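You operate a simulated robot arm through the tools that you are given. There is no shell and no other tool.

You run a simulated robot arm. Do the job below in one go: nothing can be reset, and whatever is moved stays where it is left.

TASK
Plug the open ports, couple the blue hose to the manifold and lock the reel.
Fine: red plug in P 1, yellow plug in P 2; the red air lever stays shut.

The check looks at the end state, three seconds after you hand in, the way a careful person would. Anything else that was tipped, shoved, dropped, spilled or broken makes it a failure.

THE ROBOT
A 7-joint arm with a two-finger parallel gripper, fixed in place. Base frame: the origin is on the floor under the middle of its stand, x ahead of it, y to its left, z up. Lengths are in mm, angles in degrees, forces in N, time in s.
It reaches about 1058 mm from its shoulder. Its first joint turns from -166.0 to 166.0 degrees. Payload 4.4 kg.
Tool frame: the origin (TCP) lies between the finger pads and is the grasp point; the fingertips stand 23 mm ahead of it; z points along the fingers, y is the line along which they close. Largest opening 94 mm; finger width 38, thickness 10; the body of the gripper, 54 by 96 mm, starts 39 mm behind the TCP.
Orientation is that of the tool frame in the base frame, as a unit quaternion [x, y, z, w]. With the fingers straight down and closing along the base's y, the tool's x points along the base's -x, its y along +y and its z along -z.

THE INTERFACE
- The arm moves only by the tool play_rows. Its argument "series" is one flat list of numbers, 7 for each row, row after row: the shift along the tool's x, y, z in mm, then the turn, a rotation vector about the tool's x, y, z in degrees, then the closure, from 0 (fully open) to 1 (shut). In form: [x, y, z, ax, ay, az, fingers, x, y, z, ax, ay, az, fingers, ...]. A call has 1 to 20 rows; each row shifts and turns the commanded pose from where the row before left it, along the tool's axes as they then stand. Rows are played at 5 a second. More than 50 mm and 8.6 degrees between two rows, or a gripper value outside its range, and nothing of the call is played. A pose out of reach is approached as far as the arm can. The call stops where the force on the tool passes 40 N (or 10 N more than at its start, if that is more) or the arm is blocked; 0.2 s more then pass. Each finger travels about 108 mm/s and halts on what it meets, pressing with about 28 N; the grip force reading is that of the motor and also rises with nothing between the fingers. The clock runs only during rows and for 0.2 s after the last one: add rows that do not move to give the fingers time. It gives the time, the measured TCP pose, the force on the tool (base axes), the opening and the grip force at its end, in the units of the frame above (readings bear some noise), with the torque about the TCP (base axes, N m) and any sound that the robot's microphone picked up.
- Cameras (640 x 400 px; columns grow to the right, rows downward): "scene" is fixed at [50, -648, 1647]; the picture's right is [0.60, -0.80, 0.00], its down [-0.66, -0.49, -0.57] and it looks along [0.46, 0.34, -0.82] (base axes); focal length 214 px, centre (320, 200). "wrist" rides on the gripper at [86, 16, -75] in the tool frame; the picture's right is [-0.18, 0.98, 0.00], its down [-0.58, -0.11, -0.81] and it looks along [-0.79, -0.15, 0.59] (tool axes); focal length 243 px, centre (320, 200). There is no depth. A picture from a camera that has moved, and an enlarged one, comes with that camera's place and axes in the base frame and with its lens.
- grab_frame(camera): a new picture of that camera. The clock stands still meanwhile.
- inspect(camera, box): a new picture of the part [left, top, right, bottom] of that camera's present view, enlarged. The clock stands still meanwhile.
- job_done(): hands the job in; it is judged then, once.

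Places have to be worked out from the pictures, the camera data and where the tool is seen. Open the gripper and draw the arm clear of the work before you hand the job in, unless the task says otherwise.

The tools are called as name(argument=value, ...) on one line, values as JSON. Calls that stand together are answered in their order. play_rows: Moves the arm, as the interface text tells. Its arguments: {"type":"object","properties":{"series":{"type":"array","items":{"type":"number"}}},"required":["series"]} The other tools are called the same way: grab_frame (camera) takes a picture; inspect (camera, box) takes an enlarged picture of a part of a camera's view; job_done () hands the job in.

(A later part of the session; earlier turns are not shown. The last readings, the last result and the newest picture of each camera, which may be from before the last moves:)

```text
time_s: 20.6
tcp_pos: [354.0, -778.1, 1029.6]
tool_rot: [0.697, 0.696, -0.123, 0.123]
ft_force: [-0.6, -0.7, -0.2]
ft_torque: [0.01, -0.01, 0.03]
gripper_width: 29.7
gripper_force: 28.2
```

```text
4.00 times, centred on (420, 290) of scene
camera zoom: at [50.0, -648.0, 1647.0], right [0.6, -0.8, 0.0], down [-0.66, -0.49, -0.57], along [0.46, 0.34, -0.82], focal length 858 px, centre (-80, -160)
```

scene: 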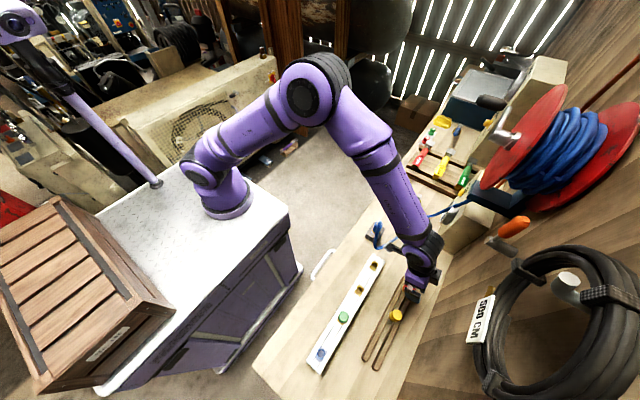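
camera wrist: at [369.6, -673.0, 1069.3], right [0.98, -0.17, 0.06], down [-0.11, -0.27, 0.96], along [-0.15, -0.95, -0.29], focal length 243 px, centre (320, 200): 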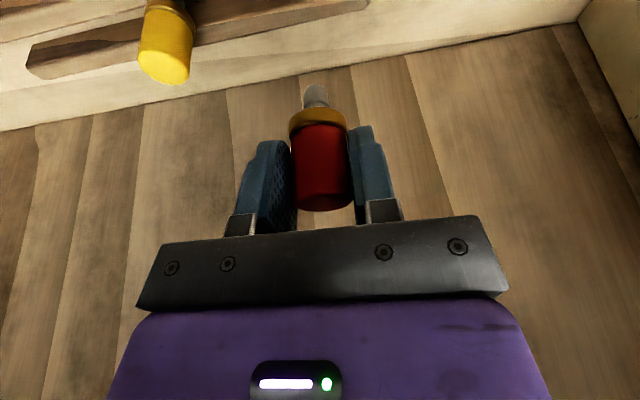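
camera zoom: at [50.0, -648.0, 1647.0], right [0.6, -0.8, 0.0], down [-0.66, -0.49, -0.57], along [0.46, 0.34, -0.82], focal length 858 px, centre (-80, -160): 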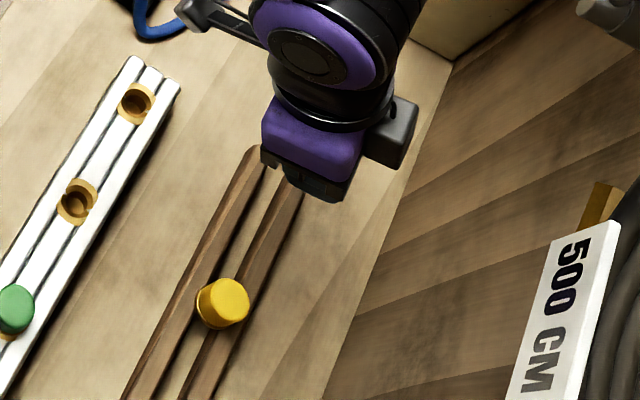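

The red plug is out cleanly with its stem showing, and the rack and yellow plug are undisturbed. I carry it across to above P1 (354,-657) at the same height.

play_rows(series=[28.4, 0, -10.35, 0, 0, 0, 1, 28.4, 0, -10.35, 0, 0, 0, 1, 28.4, 0, -10.35, 0, 0, 0, 1, 28.4, 0, -10.35, 0, 0, 0, 1, 0, 0, 0, 0, 0, 0, 1])

grab_frame(camera="wrist")

inspect(camera="wrist", box=[240, 0, 400, 120])

inspect(camera="scene", box=[330, 220, 430, 320])

```text
time_s: 21.8
tcp_pos: [354.1, -657.5, 1027.8]
tool_rot: [0.697, 0.696, -0.122, 0.122]
ft_force: [-0.7, 0.7, -0.6]
ft_torque: [0.02, -0.02, -0.01]
gripper_width: 30.0
gripper_force: 27.8
```

```text
taken
camera wrist: at [369.9, -551.2, 1068.4], right [0.98, -0.17, 0.06], down [-0.11, -0.27, 0.96], along [-0.15, -0.95, -0.28], focal length 243 px, centre (320, 200)
```

wrist: 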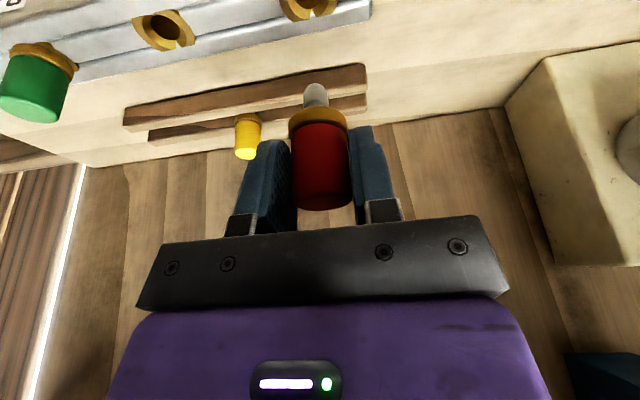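

```text
3.33 times, centred on (320, 60) of wrist
camera zoom: at [369.9, -551.2, 1068.4], right [0.98, -0.17, 0.06], down [-0.11, -0.27, 0.96], along [-0.15, -0.95, -0.28], focal length 809 px, centre (320, 667)
```

zoom: 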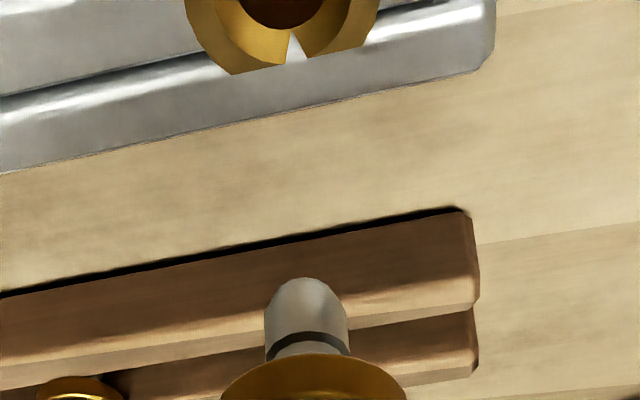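

```text
4.00 times, centred on (380, 270) of scene
camera zoom: at [50.0, -648.0, 1647.0], right [0.6, -0.8, 0.0], down [-0.66, -0.49, -0.57], along [0.46, 0.34, -0.82], focal length 858 px, centre (80, -80)
```

zoom: 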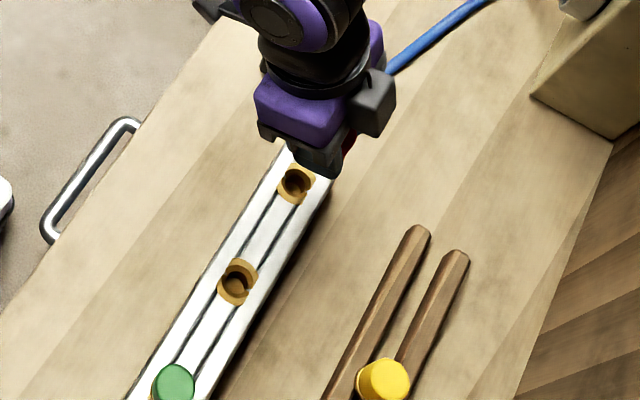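

The plug hangs above P1. I lower until the stem tip is just above the socket and check the alignment.

play_rows(series=[9.9, 0, 27.25, 0, 0, 0, 1, 9.9, 0, 27.25, 0, 0, 0, 1, 0, 0, 0, 0, 0, 0, 1])

inspect(camera="wrist", box=[240, 0, 400, 120])

inspect(camera="scene", box=[340, 230, 400, 290])

```text
time_s: 22.6
tcp_pos: [352.1, -656.4, 969.9]
tool_rot: [0.696, 0.697, -0.123, 0.123]
ft_force: [-0.6, -0.3, -0.6]
ft_torque: [0.03, -0.02, 0.0]
gripper_width: 30.0
gripper_force: 28.0
```

```text
3.33 times, centred on (320, 60) of wrist
camera zoom: at [368.3, -550.8, 1010.1], right [0.98, -0.17, 0.06], down [-0.11, -0.27, 0.96], along [-0.15, -0.95, -0.28], focal length 809 px, centre (320, 667)
```

zoom: 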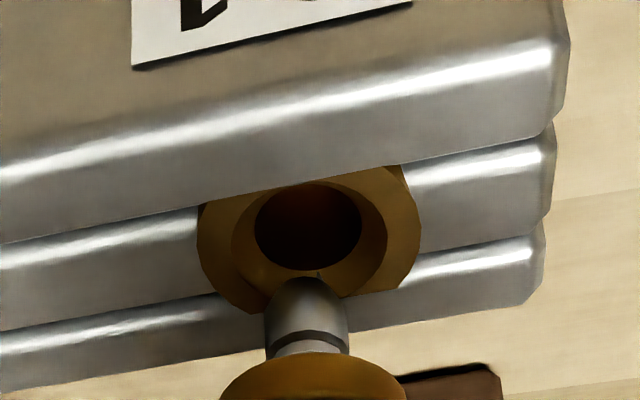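

```text
6.67 times, centred on (370, 260) of scene
camera zoom: at [50.0, -648.0, 1647.0], right [0.6, -0.8, 0.0], down [-0.66, -0.49, -0.57], along [0.46, 0.34, -0.82], focal length 1430 px, centre (-13, -200)
```

zoom: 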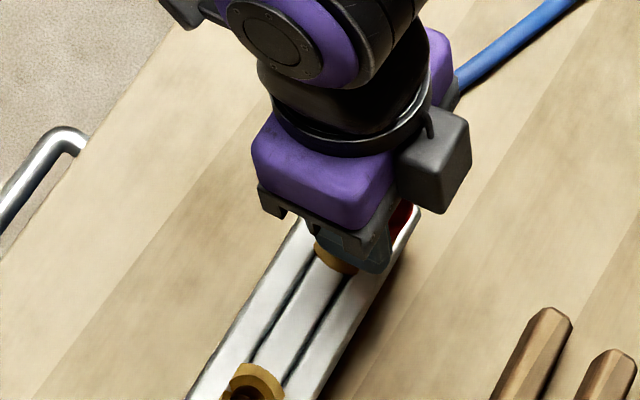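

Stem and socket line up within about 1 mm in x, and the funnel will take the rest. I lower in small steps toward the seat.

play_rows(series=[2.05, 0, 5.64, 0, 0, 0, 1, 2.05, 0, 5.64, 0, 0, 0, 1, 2.05, 0, 5.64, 0, 0, 0, 1, 0, 0, 0, 0, 0, 0, 1])

inspect(camera="wrist", box=[240, 0, 400, 120])

```text
time_s: 23.6
tcp_pos: [352.9, -656.6, 951.6]
tool_rot: [0.696, 0.697, -0.122, 0.122]
ft_force: [1.0, 5.2, -2.1]
ft_torque: [0.29, 0.06, -0.06]
gripper_width: 30.0
gripper_force: 27.9
```

```text
3.33 times, centred on (320, 60) of wrist
camera zoom: at [368.4, -551.4, 992.5], right [0.98, -0.17, 0.06], down [-0.11, -0.27, 0.96], along [-0.15, -0.95, -0.29], focal length 809 px, centre (320, 667)
```

zoom: 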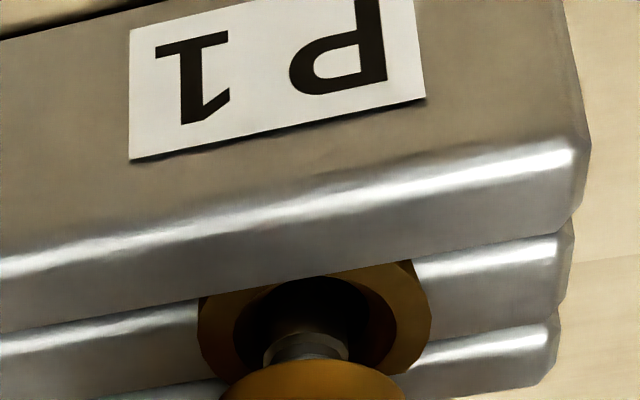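

A light +y side force (5 N) tells me the socket is slightly toward +y. I nudge 1.5 mm that way and continue down.

play_rows(series=[1.41, 0.5, -0.51, 0, 0, 0, 1, 1.37, 0, 3.76, 0, 0, 0, 1, 1.37, 0, 3.76, 0, 0, 0, 1, 0, 0, 0, 0, 0, 0, 1])

inspect(camera="wrist", box=[240, 0, 400, 120])

```text
time_s: 24.6
tcp_pos: [352.2, -656.9, 942.5]
tool_rot: [0.697, 0.696, -0.123, 0.122]
ft_force: [0.2, 0.0, -1.0]
ft_torque: [0.0, 0.01, -0.01]
gripper_width: 29.9
gripper_force: 28.3
```

```text
3.33 times, centred on (320, 60) of wrist
camera zoom: at [368.7, -550.6, 983.8], right [0.98, -0.17, 0.06], down [-0.11, -0.27, 0.96], along [-0.15, -0.95, -0.28], focal length 809 px, centre (320, 667)
```

zoom: 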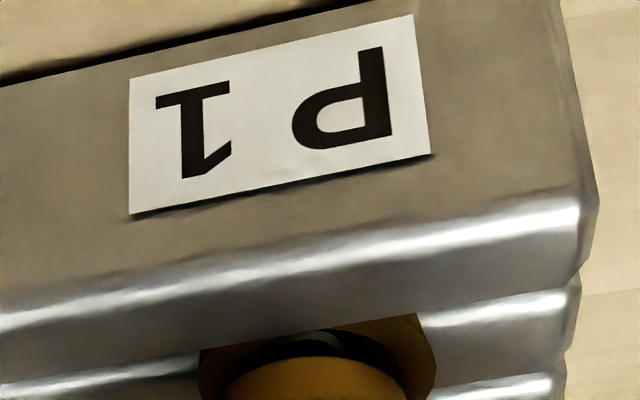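

No side force now and the stem is in the bore. I keep lowering in small steps until it seats.

play_rows(series=[1.03, 0, 2.82, 0, 0, 0, 1, 1.03, 0, 2.82, 0, 0, 0, 1, 1.03, 0, 2.82, 0, 0, 0, 1, 1.03, 0, 2.82, 0, 0, 0, 1, 0, 0, 0, 0, 0, 0, 1])

inspect(camera="wrist", box=[240, 20, 400, 220])

```text
time_s: 25.8
tcp_pos: [354.7, -658.6, 933.2]
tool_rot: [0.696, 0.696, -0.124, 0.125]
ft_force: [21.8, -6.6, 22.5]
ft_torque: [-0.13, -0.54, -0.05]
gripper_width: 30.3
gripper_force: 27.7
```

```text
2.00 times, centred on (320, 120) of wrist
camera zoom: at [370.2, -551.0, 973.3], right [0.98, -0.17, 0.06], down [-0.11, -0.27, 0.96], along [-0.15, -0.95, -0.28], focal length 485 px, centre (320, 360)
```

zoom: 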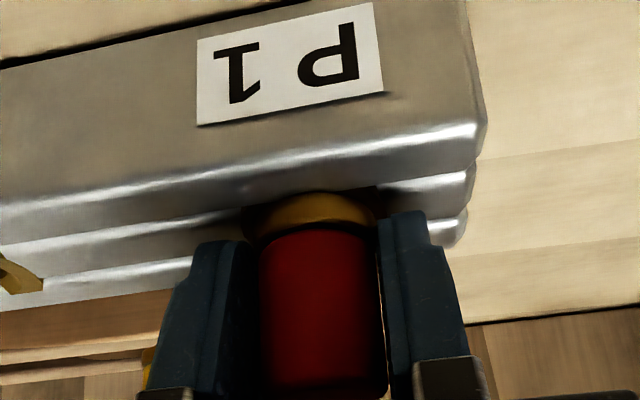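

Contact forces of about 22 N up show it has bottomed. I release the plug and look at how it sits.

play_rows(series=[0, 0, 0, 0, 0, 0, 0.4, 0, 0, 0, 0, 0, 0, 0.3, 0, 0, 0, 0, 0, 0, 0.3])

inspect(camera="wrist", box=[220, 20, 420, 220])

```text
time_s: 26.6
tcp_pos: [352.5, -657.0, 932.6]
tool_rot: [0.697, 0.696, -0.123, 0.123]
ft_force: [6.3, -9.4, 11.5]
ft_torque: [-0.19, 0.09, 0.03]
gripper_width: 59.8
gripper_force: 0.0
```

```text
2.00 times, centred on (320, 120) of wrist
camera zoom: at [368.1, -550.6, 972.6], right [0.98, -0.17, 0.06], down [-0.11, -0.27, 0.96], along [-0.15, -0.95, -0.28], focal length 485 px, centre (320, 360)
```

zoom: 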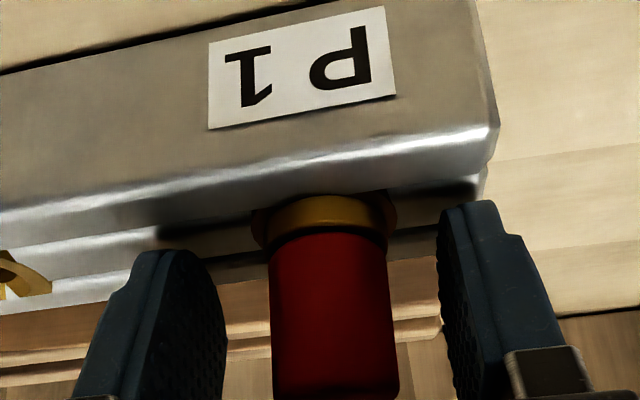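

Some contact force remains after release, so the fingertips themselves were touching the manifold. I lift straight up and compare the red plug's seating with the green one.

play_rows(series=[-3.4, 0, -9.4, 0, 0, 0, 0.3, -13.7, 0, -37.6, 0, 0, 0, 0.3, -13.7, 0, -37.6, 0, 0, 0, 0.3, 0, 0, 0, 0, 0, 0, 0.3])

grab_frame(camera="wrist")

inspect(camera="wrist", box=[240, 0, 400, 120])

inspect(camera="scene", box=[330, 240, 410, 330])

```text
time_s: 27.6
tcp_pos: [353.0, -658.0, 1022.9]
tool_rot: [0.697, 0.696, -0.123, 0.123]
ft_force: [0.7, 0.6, 0.5]
ft_torque: [0.01, -0.02, -0.03]
gripper_width: 65.4
gripper_force: 0.1
```

```text
taken
camera wrist: at [368.5, -551.3, 1062.7], right [0.98, -0.17, 0.06], down [-0.11, -0.27, 0.96], along [-0.15, -0.95, -0.29], focal length 243 px, centre (320, 200)
```

wrist: 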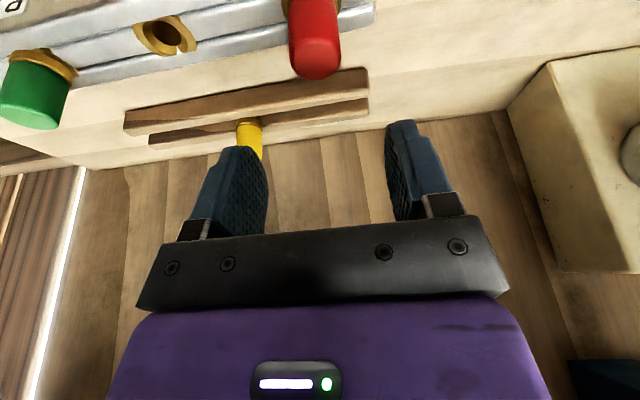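

```text
3.33 times, centred on (320, 60) of wrist
camera zoom: at [368.5, -551.3, 1062.7], right [0.98, -0.17, 0.06], down [-0.11, -0.27, 0.96], along [-0.15, -0.95, -0.29], focal length 809 px, centre (320, 667)
```

zoom: 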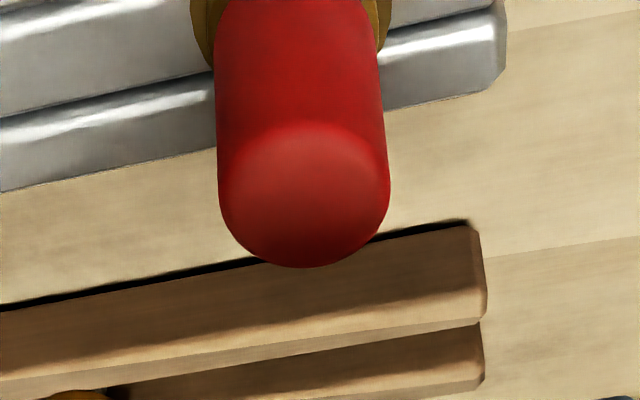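

```text
4.44 times, centred on (370, 285) of scene
camera zoom: at [50.0, -648.0, 1647.0], right [0.6, -0.8, 0.0], down [-0.66, -0.49, -0.57], along [0.46, 0.34, -0.82], focal length 953 px, centre (98, -178)
```

zoom: 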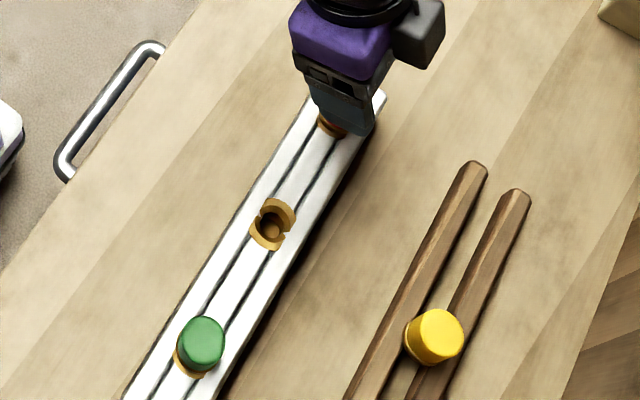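

I back off toward +y to view the red and green plugs side by side and judge how deep each sits.

play_rows(series=[29.9, -17.7, -13.4, 0, 0, 0, 0.3, 29.9, -17.7, -13.4, 0, 0, 0, 0.3, 29.9, -17.7, -13.4, 0, 0, 0, 0.3])

grab_frame(camera="wrist")

inspect(camera="wrist", box=[140, 40, 400, 160])

```text
time_s: 28.4
tcp_pos: [301.5, -558.5, 1029.0]
tool_rot: [0.696, 0.697, -0.123, 0.123]
ft_force: [-0.7, -0.8, -0.2]
ft_torque: [0.03, 0.01, -0.01]
gripper_width: 65.9
gripper_force: 0.0
```

```text
taken
camera wrist: at [316.3, -452.7, 1070.3], right [0.98, -0.17, 0.06], down [-0.11, -0.27, 0.96], along [-0.15, -0.95, -0.29], focal length 243 px, centre (320, 200)
```

wrist: 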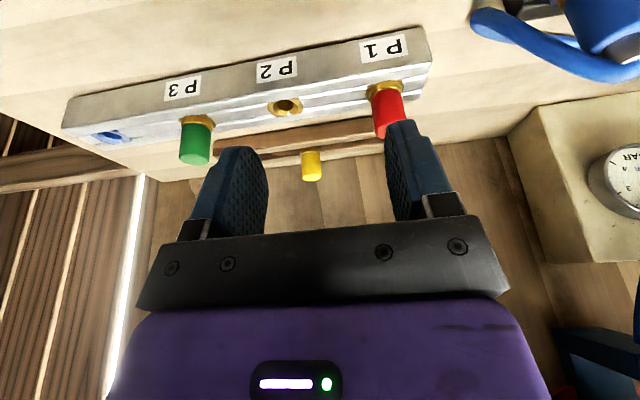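

```text
2.46 times, centred on (270, 100) of wrist
camera zoom: at [316.3, -452.7, 1070.3], right [0.98, -0.17, 0.06], down [-0.11, -0.27, 0.96], along [-0.15, -0.95, -0.29], focal length 597 px, centre (443, 446)
```

zoom: 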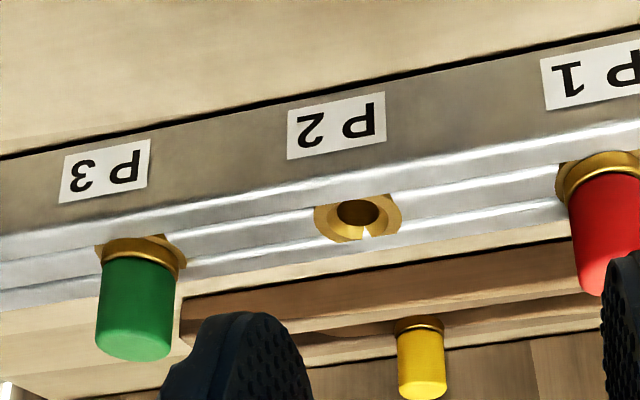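

inspect(camera="wrist", box=[350, 60, 430, 140])

inspect(camera="wrist", box=[160, 100, 240, 180])

```text
5.00 times, centred on (390, 100) of wrist
camera zoom: at [316.3, -452.7, 1070.3], right [0.98, -0.17, 0.06], down [-0.11, -0.27, 0.96], along [-0.15, -0.95, -0.29], focal length 1213 px, centre (-30, 700)
```

zoom: 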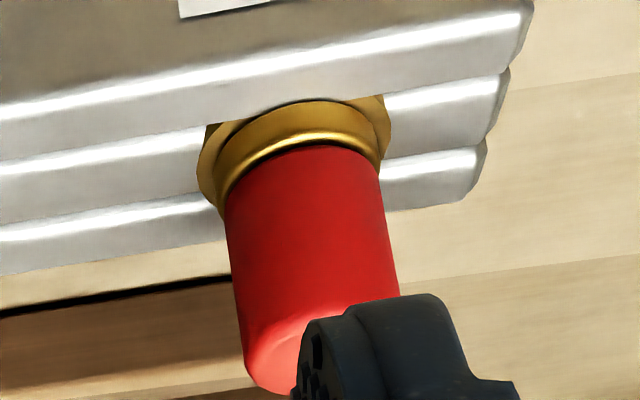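

```text
5.00 times, centred on (200, 140) of wrist
camera zoom: at [316.3, -452.7, 1070.3], right [0.98, -0.17, 0.06], down [-0.11, -0.27, 0.96], along [-0.15, -0.95, -0.29], focal length 1213 px, centre (920, 500)
```

zoom: 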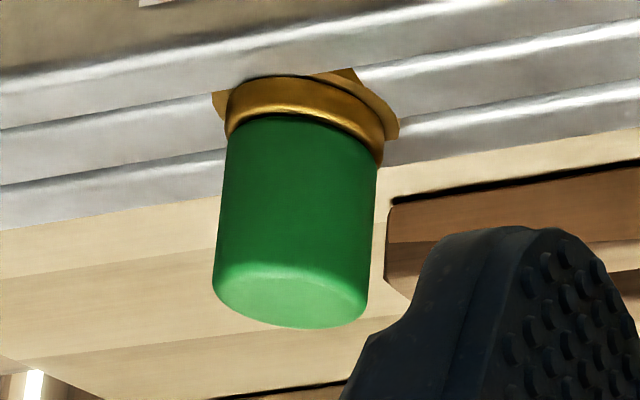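

The red plug's top (z~949) matches the green plug's (~951), so it is fully seated. Now the yellow plug at about (255.5,-779.5): I move above it with the fingers open.

play_rows(series=[-34.1, -7.7, 14, 0, 0, 0, 0.2, -34.1, -7.7, 14, 0, 0, 0, 0.1, -34.1, -7.7, 14, 0, 0, 0, 0.1, -34.1, -7.7, 14, 0, 0, 0, 0.1, -34.1, -7.7, 14, 0, 0, 0, 0.1, -34.1, -7.7, 14, 0, 0, 0, 0.1, 0, 0, 0, 0, 0, 0, 0.1])

grab_frame(camera="wrist")

inspect(camera="wrist", box=[230, 0, 390, 100])

```text
time_s: 30.0
tcp_pos: [254.2, -782.1, 1020.2]
tool_rot: [0.697, 0.696, -0.123, 0.123]
ft_force: [0.0, 0.2, -0.4]
ft_torque: [0.02, 0.02, 0.01]
gripper_width: 84.6
gripper_force: 0.0
```

```text
taken
camera wrist: at [269.9, -675.3, 1060.7], right [0.98, -0.17, 0.06], down [-0.11, -0.27, 0.96], along [-0.15, -0.95, -0.29], focal length 243 px, centre (320, 200)
```

wrist: 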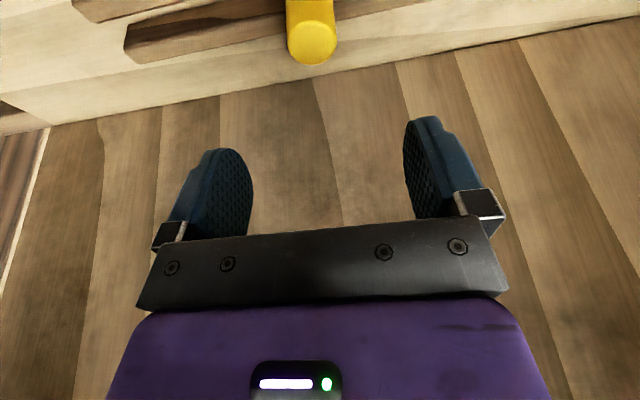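

```text
4.00 times, centred on (310, 50) of wrist
camera zoom: at [269.9, -675.3, 1060.7], right [0.98, -0.17, 0.06], down [-0.11, -0.27, 0.96], along [-0.15, -0.95, -0.29], focal length 970 px, centre (360, 800)
```

zoom: 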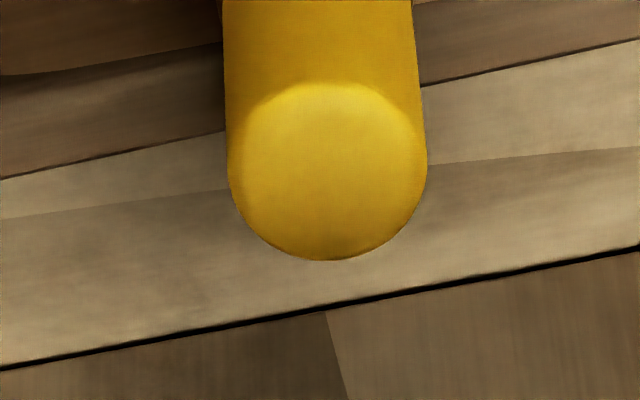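

The yellow plug's axis computes to (255.2,-780), so I lower around it to TCP z~929 and then close.

play_rows(series=[11, 0.43, 28.3, 0, 0, 0, 0.1, 11, 0.43, 28.3, 0, 0, 0, 0.1, 11, 0.43, 28.3, 0, 0, 0, 0.1, 0, 0, 0, 0, 0, 0, 0.1, 0, 0, 0, 0, 0, 0, 0.5, 0, 0, 0, 0, 0, 0, 1, 0, 0, 0, 0, 0, 0, 1, 0, 0, 0, 0, 0, 0, 1])

grab_frame(camera="wrist")

```text
time_s: 31.8
tcp_pos: [255.8, -777.9, 930.2]
tool_rot: [0.696, 0.697, -0.122, 0.122]
ft_force: [1.8, 0.3, -0.1]
ft_torque: [-0.03, -0.01, -0.01]
gripper_width: 29.9
gripper_force: 27.7
```

```text
taken
camera wrist: at [270.4, -671.4, 969.5], right [0.98, -0.17, 0.06], down [-0.11, -0.27, 0.96], along [-0.15, -0.95, -0.29], focal length 243 px, centre (320, 200)
```

wrist: 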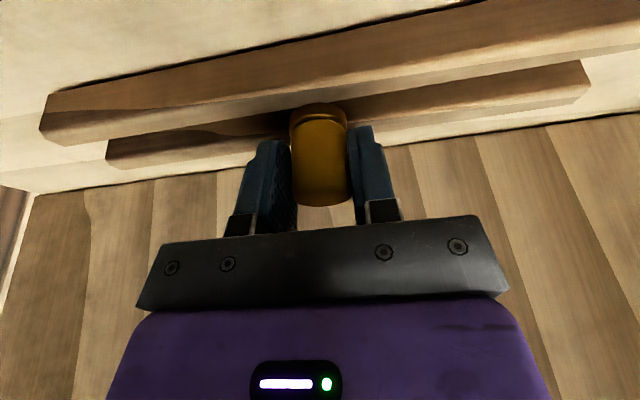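

The yellow plug is gripped with almost no side force. I lift it out, carry it 121 mm across to P2 and stop with the stem just above the socket.

play_rows(series=[-5, 0, -14, 0, 0, 0, 1, -10, 0, -27.5, 0, 0, 0, 1, -10, 0, -27.5, 0, 0, 0, 1, -10, 0, -27.5, 0, 0, 0, 1, 28.35, 0.18, -10.3, 0, 0, 0, 1, 28.35, 0.18, -10.3, 0, 0, 0, 1, 28.35, 0.18, -10.3, 0, 0, 0, 1, 28.35, 0.18, -10.3, 0, 0, 0, 1, 9.9, 0, 27.25, 0, 0, 0, 1, 9.9, 0, 27.25, 0, 0, 0, 1, 0, 0, 0, 0, 0, 0, 1])

inspect(camera="wrist", box=[240, 0, 400, 120])

grab_frame(camera="wrist")

```text
time_s: 34.2
tcp_pos: [254.6, -656.3, 975.8]
tool_rot: [0.696, 0.697, -0.123, 0.123]
ft_force: [0.9, 0.1, -0.3]
ft_torque: [0.02, 0.02, 0.0]
gripper_width: 29.8
gripper_force: 27.9
```

```text
3.33 times, centred on (320, 60) of wrist
camera zoom: at [270.6, -550.1, 1015.5], right [0.98, -0.17, 0.06], down [-0.11, -0.27, 0.96], along [-0.15, -0.95, -0.28], focal length 809 px, centre (320, 667)
```

zoom: 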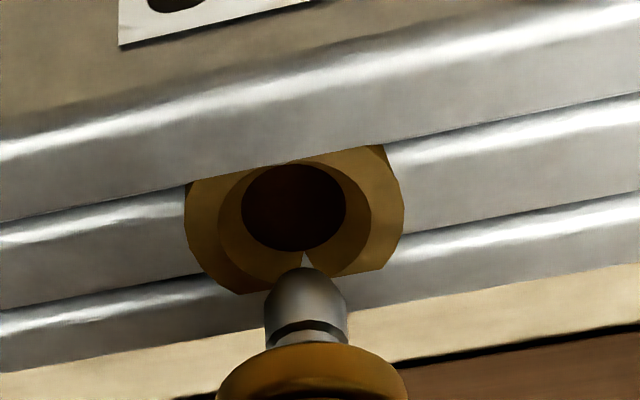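

```text
taken
camera wrist: at [270.6, -550.1, 1015.5], right [0.98, -0.17, 0.06], down [-0.11, -0.27, 0.96], along [-0.15, -0.95, -0.28], focal length 243 px, centre (320, 200)
```

wrist: 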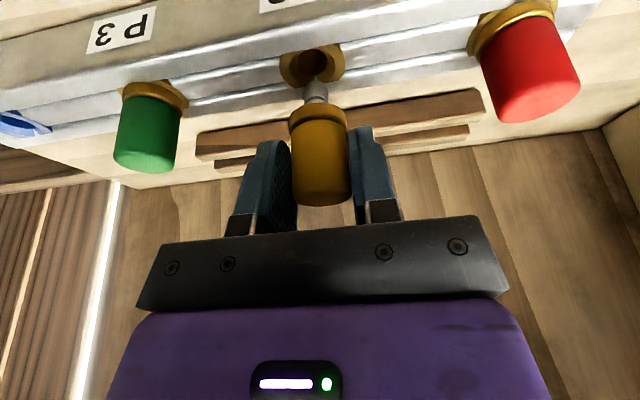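

The hole sits about 1.5 mm to -x of the stem. I nudge x by -1.5 and y by +1.5, as P1 needed, then lower in small steps.

play_rows(series=[1.41, -1.5, -0.51, 0, 0, 0, 1, 2.05, 0, 5.64, 0, 0, 0, 1, 2.05, 0, 5.64, 0, 0, 0, 1, 2.05, 0, 5.64, 0, 0, 0, 1, 0, 0, 0, 0, 0, 0, 1])

inspect(camera="wrist", box=[240, 0, 400, 120])

```text
time_s: 35.4
tcp_pos: [253.5, -654.6, 955.3]
tool_rot: [0.696, 0.697, -0.123, 0.122]
ft_force: [-0.4, 5.0, -2.6]
ft_torque: [0.27, 0.02, 0.0]
gripper_width: 29.7
gripper_force: 28.1
```

```text
3.33 times, centred on (320, 60) of wrist
camera zoom: at [270.2, -549.6, 995.9], right [0.98, -0.17, 0.06], down [-0.11, -0.27, 0.96], along [-0.15, -0.95, -0.29], focal length 809 px, centre (320, 667)
```

zoom: 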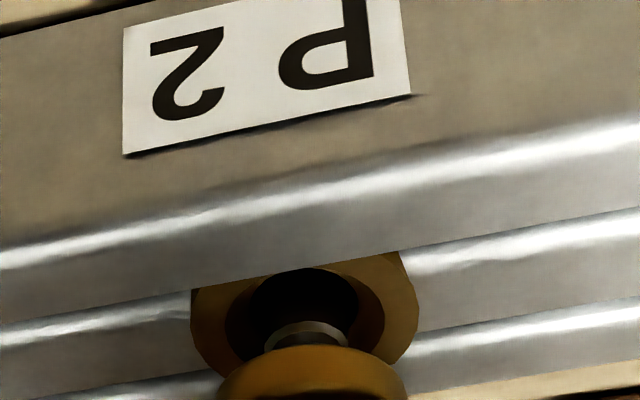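

I see the same 5 N +y hint as at P1, so I nudge +1.5 mm in y and continue down.

play_rows(series=[1.41, 0, -0.51, 0, 0, 0, 1, 1.37, 0, 3.76, 0, 0, 0, 1, 1.37, 0, 3.76, 0, 0, 0, 1, 0, 0, 0, 0, 0, 0, 1])

inspect(camera="wrist", box=[240, 0, 400, 120])

```text
time_s: 36.4
tcp_pos: [254.6, -653.8, 947.9]
tool_rot: [0.697, 0.696, -0.122, 0.122]
ft_force: [0.3, 0.2, -0.8]
ft_torque: [0.0, 0.01, 0.01]
gripper_width: 29.9
gripper_force: 27.7
```

```text
3.33 times, centred on (320, 60) of wrist
camera zoom: at [270.4, -548.4, 988.1], right [0.98, -0.17, 0.06], down [-0.11, -0.27, 0.96], along [-0.15, -0.95, -0.28], focal length 809 px, centre (320, 667)
```

zoom: 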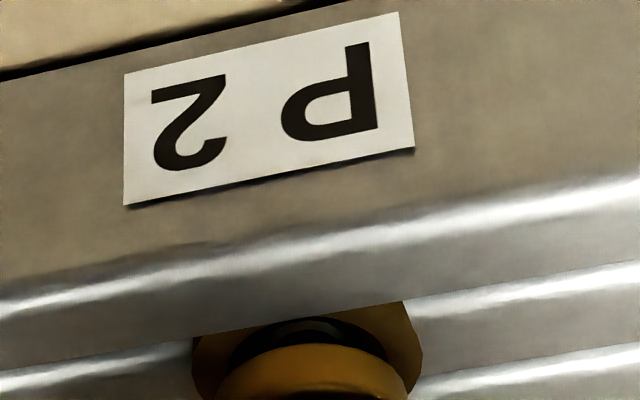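

Forces are near zero with the stem in the bore. I step down the last millimetres to the seat.

play_rows(series=[0.68, 0, 1.88, 0, 0, 0, 1, 0.68, 0, 1.88, 0, 0, 0, 1, 0.68, 0, 1.88, 0, 0, 0, 1, 0, 0, 0, 0, 0, 0, 1])

inspect(camera="wrist", box=[240, 20, 400, 220])

```text
time_s: 37.4
tcp_pos: [255.1, -653.6, 943.1]
tool_rot: [0.697, 0.696, -0.124, 0.124]
ft_force: [-2.0, 6.7, 22.6]
ft_torque: [-0.12, 0.39, -0.05]
gripper_width: 30.0
gripper_force: 27.7
```

```text
2.00 times, centred on (320, 120) of wrist
camera zoom: at [270.6, -548.0, 983.3], right [0.98, -0.17, 0.06], down [-0.11, -0.27, 0.96], along [-0.15, -0.95, -0.28], focal length 485 px, centre (320, 360)
```

zoom: 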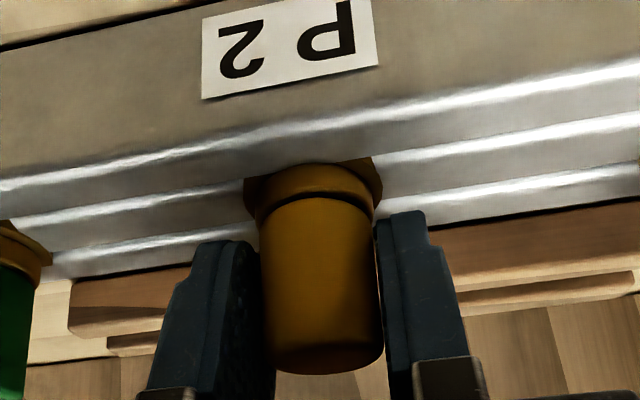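

The yellow plug seats with 22 N upward force at exactly the expected height. I release, raise, and back off to inspect all the plugs.

play_rows(series=[0, 0, 0, 0, 0, 0, 0.6, 0, 0, 0, 0, 0, 0, 0.3, 0, 0, 0, 0, 0, 0, 0.3, -3.4, 0, -9.4, 0, 0, 0, 0.3, -13.7, 0, -37.6, 0, 0, 0, 0.3, -13.7, 0, -37.6, 0, 0, 0, 0.3, 29.9, 0, -13.4, 0, 0, 0, 0.3, 29.9, 0, -13.4, 0, 0, 0, 0.3, 29.9, 0, -13.4, 0, 0, 0, 0.1, 0, 0, 0, 0, 0, 0, 0])

grab_frame(camera="wrist")

inspect(camera="wrist", box=[160, 20, 420, 180])

inspect(camera="scene", box=[300, 220, 430, 380])

```text
time_s: 39.6
tcp_pos: [254.1, -556.9, 1039.8]
tool_rot: [0.697, 0.696, -0.123, 0.123]
ft_force: [-0.4, 0.7, -0.2]
ft_torque: [-0.03, 0.02, 0.01]
gripper_width: 93.9
gripper_force: 0.0
```

```text
taken
camera wrist: at [270.3, -450.3, 1079.9], right [0.98, -0.17, 0.06], down [-0.11, -0.27, 0.96], along [-0.15, -0.95, -0.28], focal length 243 px, centre (320, 200)
```

wrist: 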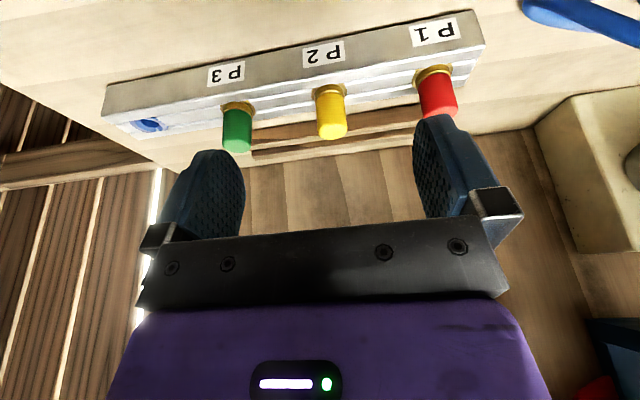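

```text
2.46 times, centred on (290, 100) of wrist
camera zoom: at [270.3, -450.3, 1079.9], right [0.98, -0.17, 0.06], down [-0.11, -0.27, 0.96], along [-0.15, -0.95, -0.28], focal length 597 px, centre (394, 446)
```

zoom: 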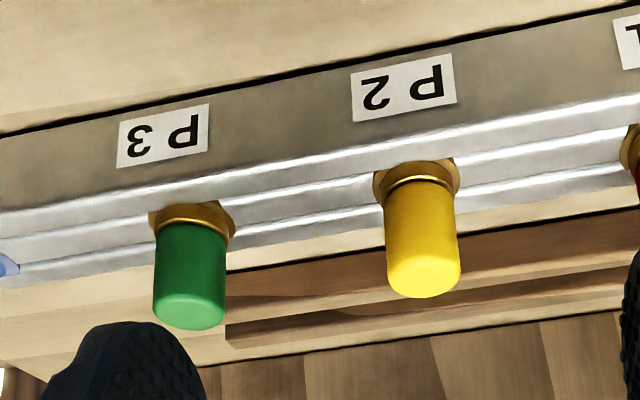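

```text
2.50 times, centred on (365, 300) of scene
camera zoom: at [50.0, -648.0, 1647.0], right [0.6, -0.8, 0.0], down [-0.66, -0.49, -0.57], along [0.46, 0.34, -0.82], focal length 536 px, centre (208, -50)
```

zoom: 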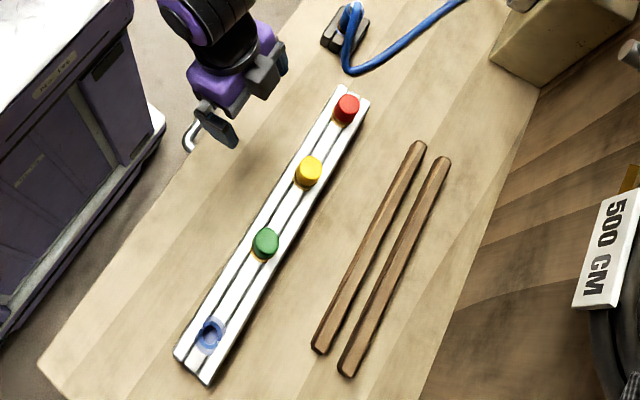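

All three plugs sit equally and the rack is untouched. Next is the hose: it leaves the coupling top toward (-x,-y), so I level the tool and yaw it until the closing line is across that direction.

play_rows(series=[0, 0, -20, 0, 6.667, 0, 0, 0, 0, -20, 0, 6.667, 0, 0, 0, 0, -20, 0, 6.667, 0, 0, 0, 0, 0, 0, 0, -8.07, 0, 0, 0, 0, 0, 0, -8.07, 0, 0, 0, 0, 0, 0, -8.07, 0, 0, 0, 0, 0, 0, -8.07, 0, 0, 0, 0, 0, 0, -8.07, 0, 0, 0, 0, 0, 0, -8.07, 0, 0, 0, 0, 0, 0, -8.07, 0, 0, 0, 0, 0, 0, -8.07, 0, 0, 0, 0, 0, 0, -8.07, 0, 0, 0, 0, 0, 0, -8.07, 0, 0, 0, 0, 0, 0, -8.07, 0, 0, 0, 0, 0, 0, -8.07, 0, 0, 0, 0, 0, 0, -8.07, 0, 0, 0, 0, 0, 0, -8.07, 0, 0, 0, 0, 0, 0, -8.07, 0])

grab_frame(camera="wrist")

grab_frame(camera="scene")

```text
time_s: 43.4
tcp_pos: [254.1, -541.8, 1097.0]
tool_rot: [-0.268, 0.963, 0.0, -0.001]
ft_force: [0.5, 0.3, -0.6]
ft_torque: [0.0, -0.01, -0.01]
gripper_width: 94.1
gripper_force: 0.0
```

```text
taken
camera wrist: at [171.6, -573.5, 1172.2], right [-0.35, 0.94, 0.0], down [0.55, 0.21, 0.81], along [0.75, 0.28, -0.59], focal length 243 px, centre (320, 200)
```

wrist: 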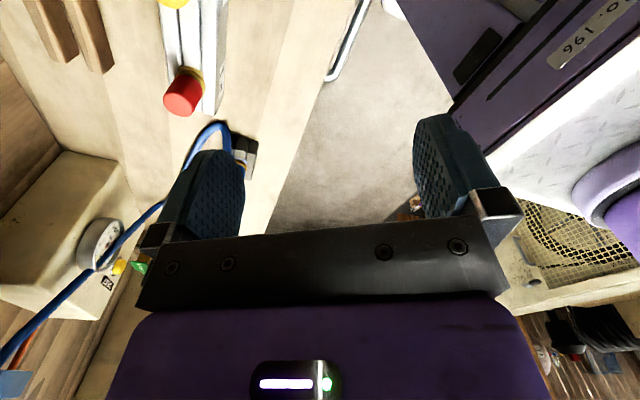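

```text
taken
```

scene: 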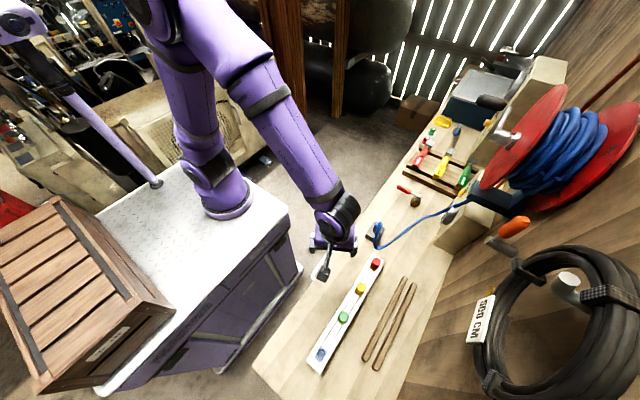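

The yaw is as planned. I move above the hose coupling at (485,-594) and look down at it.

play_rows(series=[-28.5, -27.3, 8, 0, 0, 0, 0, -28.5, -27.3, 8, 0, 0, 0, 0, -28.5, -27.3, 8, 0, 0, 0, 0, -28.5, -27.3, 8, 0, 0, 0, 0, -28.5, -27.3, 8, 0, 0, 0, 0, -28.5, -27.3, 8, 0, 0, 0, 0, 0, 0, 0, 0, 0, 0, 0])

grab_frame(camera="wrist")

inspect(camera="wrist", box=[240, 0, 400, 160])

inspect(camera="scene", box=[340, 180, 440, 270])

```text
time_s: 45.0
tcp_pos: [485.3, -593.9, 1047.7]
tool_rot: [-0.267, 0.964, 0.0, 0.0]
ft_force: [-0.3, 0.1, 0.4]
ft_torque: [0.01, 0.02, 0.03]
gripper_width: 93.9
gripper_force: 0.1
```

```text
taken
camera wrist: at [402.9, -624.8, 1121.8], right [-0.35, 0.94, 0.0], down [0.55, 0.21, 0.81], along [0.76, 0.28, -0.59], focal length 243 px, centre (320, 200)
```

wrist: 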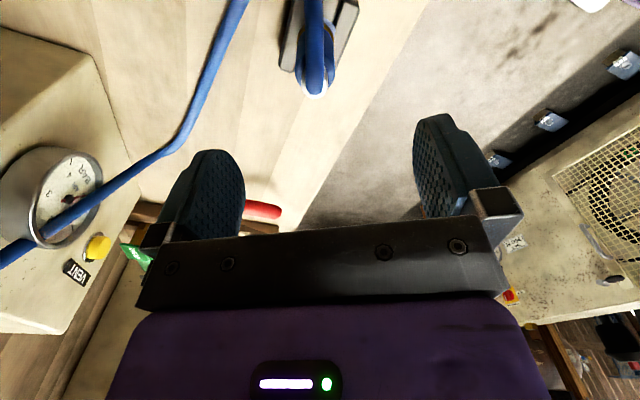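

```text
2.50 times, centred on (320, 80) of wrist
camera zoom: at [402.9, -624.8, 1121.8], right [-0.35, 0.94, 0.0], down [0.55, 0.21, 0.81], along [0.76, 0.28, -0.59], focal length 606 px, centre (320, 500)
```

zoom: 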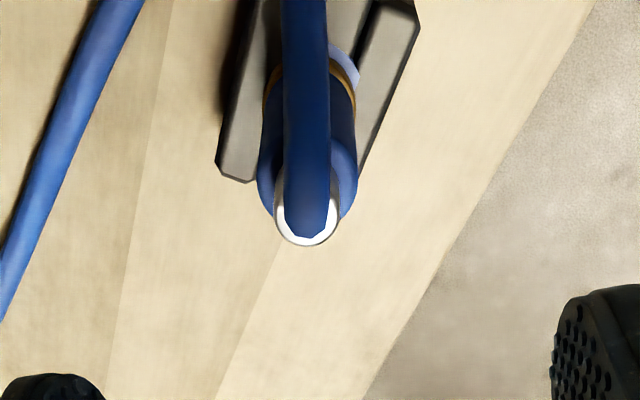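

```text
4.44 times, centred on (390, 225) of scene
camera zoom: at [50.0, -648.0, 1647.0], right [0.6, -0.8, 0.0], down [-0.66, -0.49, -0.57], along [0.46, 0.34, -0.82], focal length 953 px, centre (9, 89)
```

zoom: 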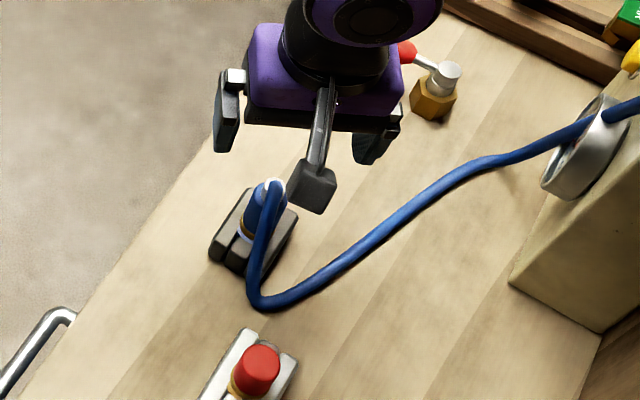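

The hose leaves exactly along the gap between the fingers, which is good. The coupling axis works out about 3 mm toward -Y of the tool, so I correct that and descend partway for a clearance check of the palm against the hose.

play_rows(series=[1.5, -3, 20, 0, 0, 0, 0, 0, 0, 30, 0, 0, 0, 0, 0, 0, 30, 0, 0, 0, 0, 0, 0, 0, 0, 0, 0, 0])

grab_frame(camera="wrist")

inspect(camera="wrist", box=[240, 60, 400, 240])

inspect(camera="scene", box=[350, 190, 430, 270])

```text
time_s: 46.0
tcp_pos: [485.6, -596.7, 969.1]
tool_rot: [-0.267, 0.964, -0.001, 0.0]
ft_force: [-0.1, -0.3, 0.2]
ft_torque: [0.03, 0.02, 0.01]
gripper_width: 94.0
gripper_force: 0.0
```

```text
taken
camera wrist: at [402.8, -628.4, 1043.2], right [-0.35, 0.94, 0.0], down [0.55, 0.21, 0.81], along [0.76, 0.28, -0.59], focal length 243 px, centre (320, 200)
```

wrist: 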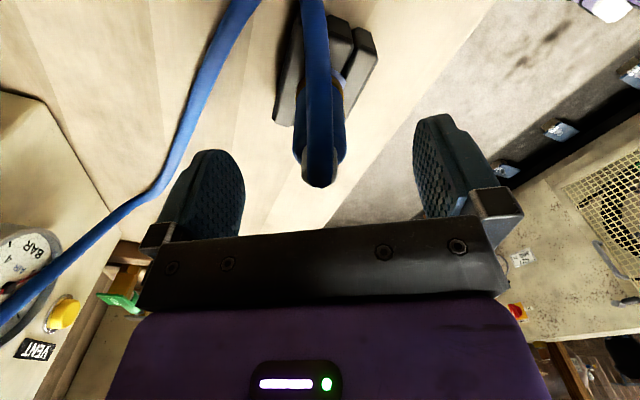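

```text
2.22 times, centred on (320, 150) of wrist
camera zoom: at [402.8, -628.4, 1043.2], right [-0.35, 0.94, 0.0], down [0.55, 0.21, 0.81], along [0.76, 0.28, -0.59], focal length 539 px, centre (320, 311)
```

zoom: 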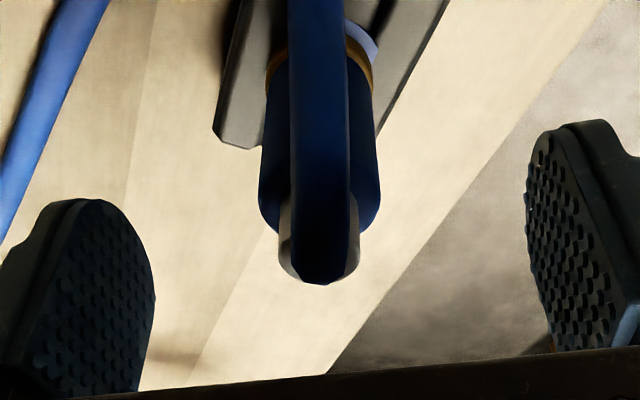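

```text
5.00 times, centred on (390, 230) of scene
camera zoom: at [50.0, -648.0, 1647.0], right [0.6, -0.8, 0.0], down [-0.66, -0.49, -0.57], along [0.46, 0.34, -0.82], focal length 1072 px, centre (-30, 50)
```

zoom: 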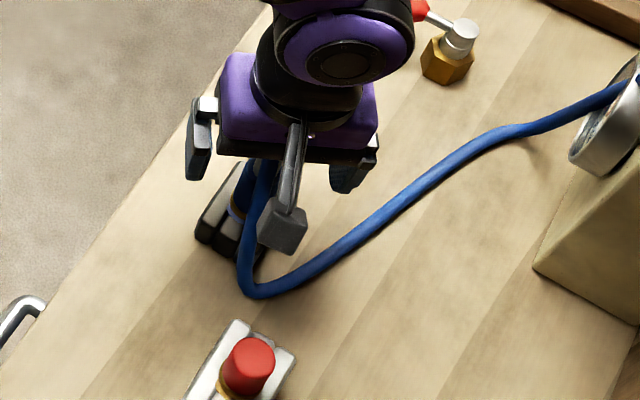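

The stub top coincides with the TCP in the picture, so the axis alignment is right. I descend 32 mm to grip the blue body's upper half, then close.

play_rows(series=[0, 0, 16, 0, 0, 0, 0, 0, 0, 16, 0, 0, 0, 0, 0, 0, 0, 0, 0, 0, 0])

inspect(camera="wrist", box=[200, 80, 440, 260])

```text
time_s: 46.8
tcp_pos: [485.7, -597.6, 935.7]
tool_rot: [-0.267, 0.964, 0.001, 0.0]
ft_force: [-0.8, -0.2, 0.0]
ft_torque: [-0.06, 0.0, 0.0]
gripper_width: 94.3
gripper_force: 0.0
```

```text
2.22 times, centred on (320, 170) of wrist
camera zoom: at [403.8, -628.5, 1011.4], right [-0.35, 0.94, 0.0], down [0.55, 0.21, 0.81], along [0.76, 0.28, -0.59], focal length 539 px, centre (320, 267)
```

zoom: 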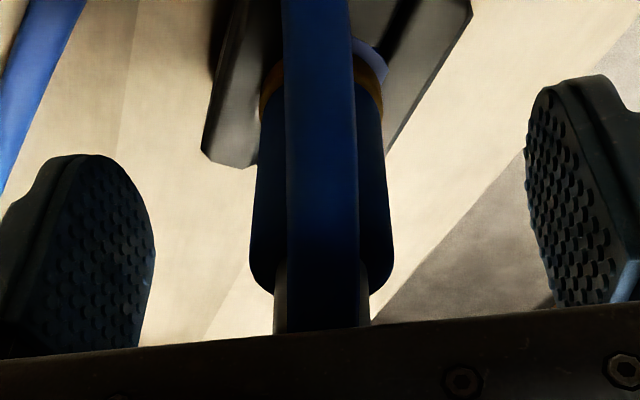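

No contact with the palm, and the body is centred between the pads. I close the gripper on the coupling body.

play_rows(series=[0, 0, 0, 0, 0, 0, 0.5, 0, 0, 0, 0, 0, 0, 1, 0, 0, 0, 0, 0, 0, 1, 0, 0, 0, 0, 0, 0, 1, 0, 0, 0, 0, 0, 0, 1])

grab_frame(camera="wrist")

```text
time_s: 48.0
tcp_pos: [487.0, -597.3, 936.6]
tool_rot: [-0.268, 0.964, 0.0, 0.0]
ft_force: [-1.0, -0.2, 0.5]
ft_torque: [0.0, -0.02, -0.02]
gripper_width: 30.0
gripper_force: 28.2
```

```text
taken
camera wrist: at [403.8, -628.6, 1011.4], right [-0.35, 0.94, 0.0], down [0.55, 0.21, 0.81], along [0.76, 0.28, -0.59], focal length 243 px, centre (320, 200)
```

wrist: 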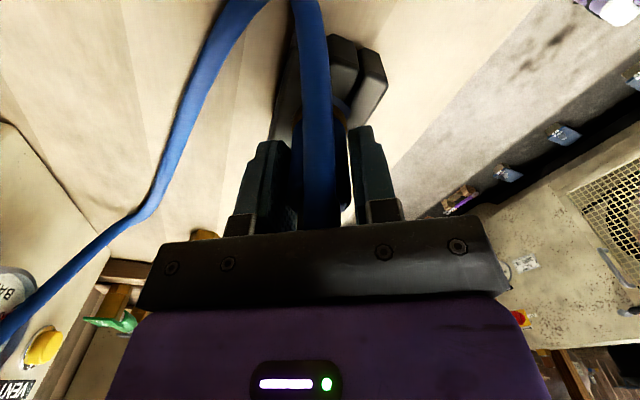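

The coupling is held with balanced forces. I lift it slowly out of its holder and watch the force.

play_rows(series=[0, 0, -8, 0, 0, 0, 1, 0, 0, -12, 0, 0, 0, 1, 0, 0, -15, 0, 0, 0, 1, 0, 0, -20, 0, 0, 0, 1, 0, 0, 0, 0, 0, 0, 1])

grab_frame(camera="wrist")

grab_frame(camera="scene")

```text
time_s: 49.2
tcp_pos: [486.0, -597.8, 991.3]
tool_rot: [-0.267, 0.964, 0.0, 0.0]
ft_force: [0.2, 0.3, -1.9]
ft_torque: [-0.01, 0.01, 0.0]
gripper_width: 30.1
gripper_force: 27.7
```

```text
taken
camera wrist: at [403.1, -628.8, 1066.5], right [-0.35, 0.94, 0.0], down [0.55, 0.21, 0.81], along [0.76, 0.28, -0.59], focal length 243 px, centre (320, 200)
```

wrist: 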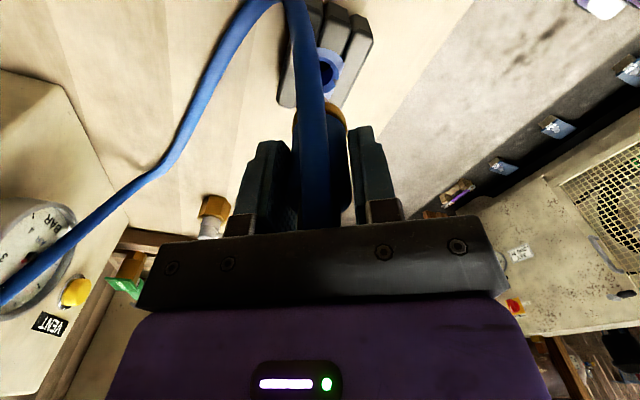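

```text
taken
```

scene: 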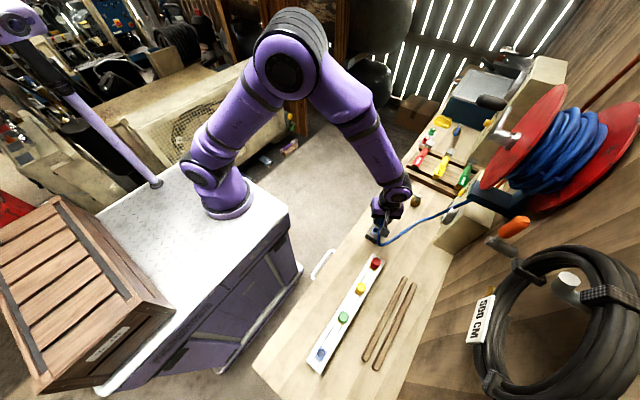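

The coupling is out of its holder with little force. I raise it further and yaw the tool so the hose leaves toward the wall side (-y), which keeps it clear of the seated plugs on the way to P4.

play_rows(series=[0, 0, -20, 0, 0, 0, 1, 0, 0, -20, 0, 0, 0, 1, 0, 0, -20, 0, 0, 0, 1, 0, 0, 0, 0, 0, -7.375, 1, 0, 0, 0, 0, 0, -7.375, 1, 0, 0, 0, 0, 0, -7.375, 1, 0, 0, 0, 0, 0, -7.375, 1, 0, 0, 0, 0, 0, -7.375, 1, 0, 0, 0, 0, 0, -7.375, 1, 0, 0, 0, 0, 0, -7.375, 1, 0, 0, 0, 0, 0, -7.375, 1, 0, 0, 0, 0, 0, 0, 1])

grab_frame(camera="wrist")

grab_frame(camera="scene")

```text
time_s: 51.8
tcp_pos: [485.2, -597.5, 1052.1]
tool_rot: [0.707, -0.707, 0.0, 0.0]
ft_force: [-0.3, 0.7, -0.7]
ft_torque: [-0.01, 0.0, 0.01]
gripper_width: 30.3
gripper_force: 27.8
```

```text
taken
camera wrist: at [468.7, -685.1, 1126.4], right [-0.98, 0.18, 0.0], down [0.11, 0.58, 0.81], along [0.15, 0.79, -0.59], focal length 243 px, centre (320, 200)
```

wrist: 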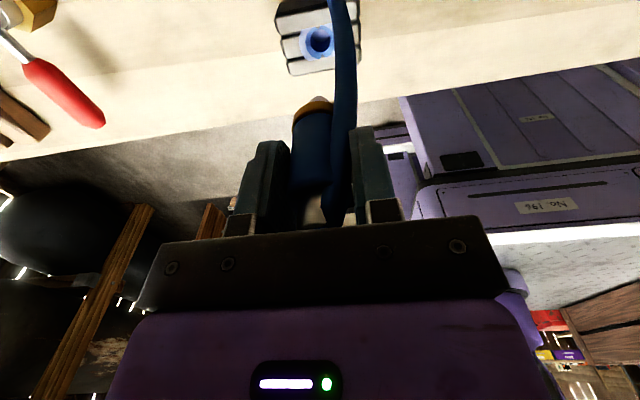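

```text
taken
```

scene: 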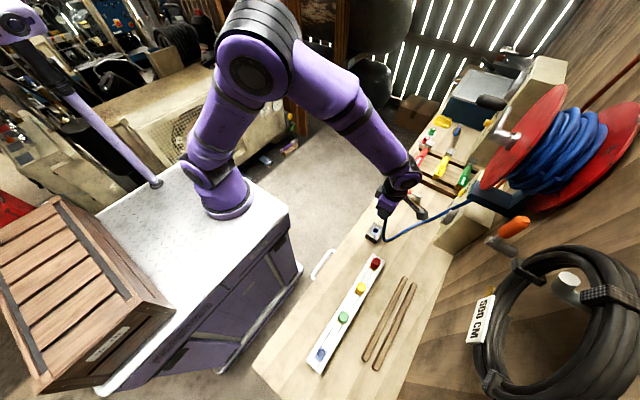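

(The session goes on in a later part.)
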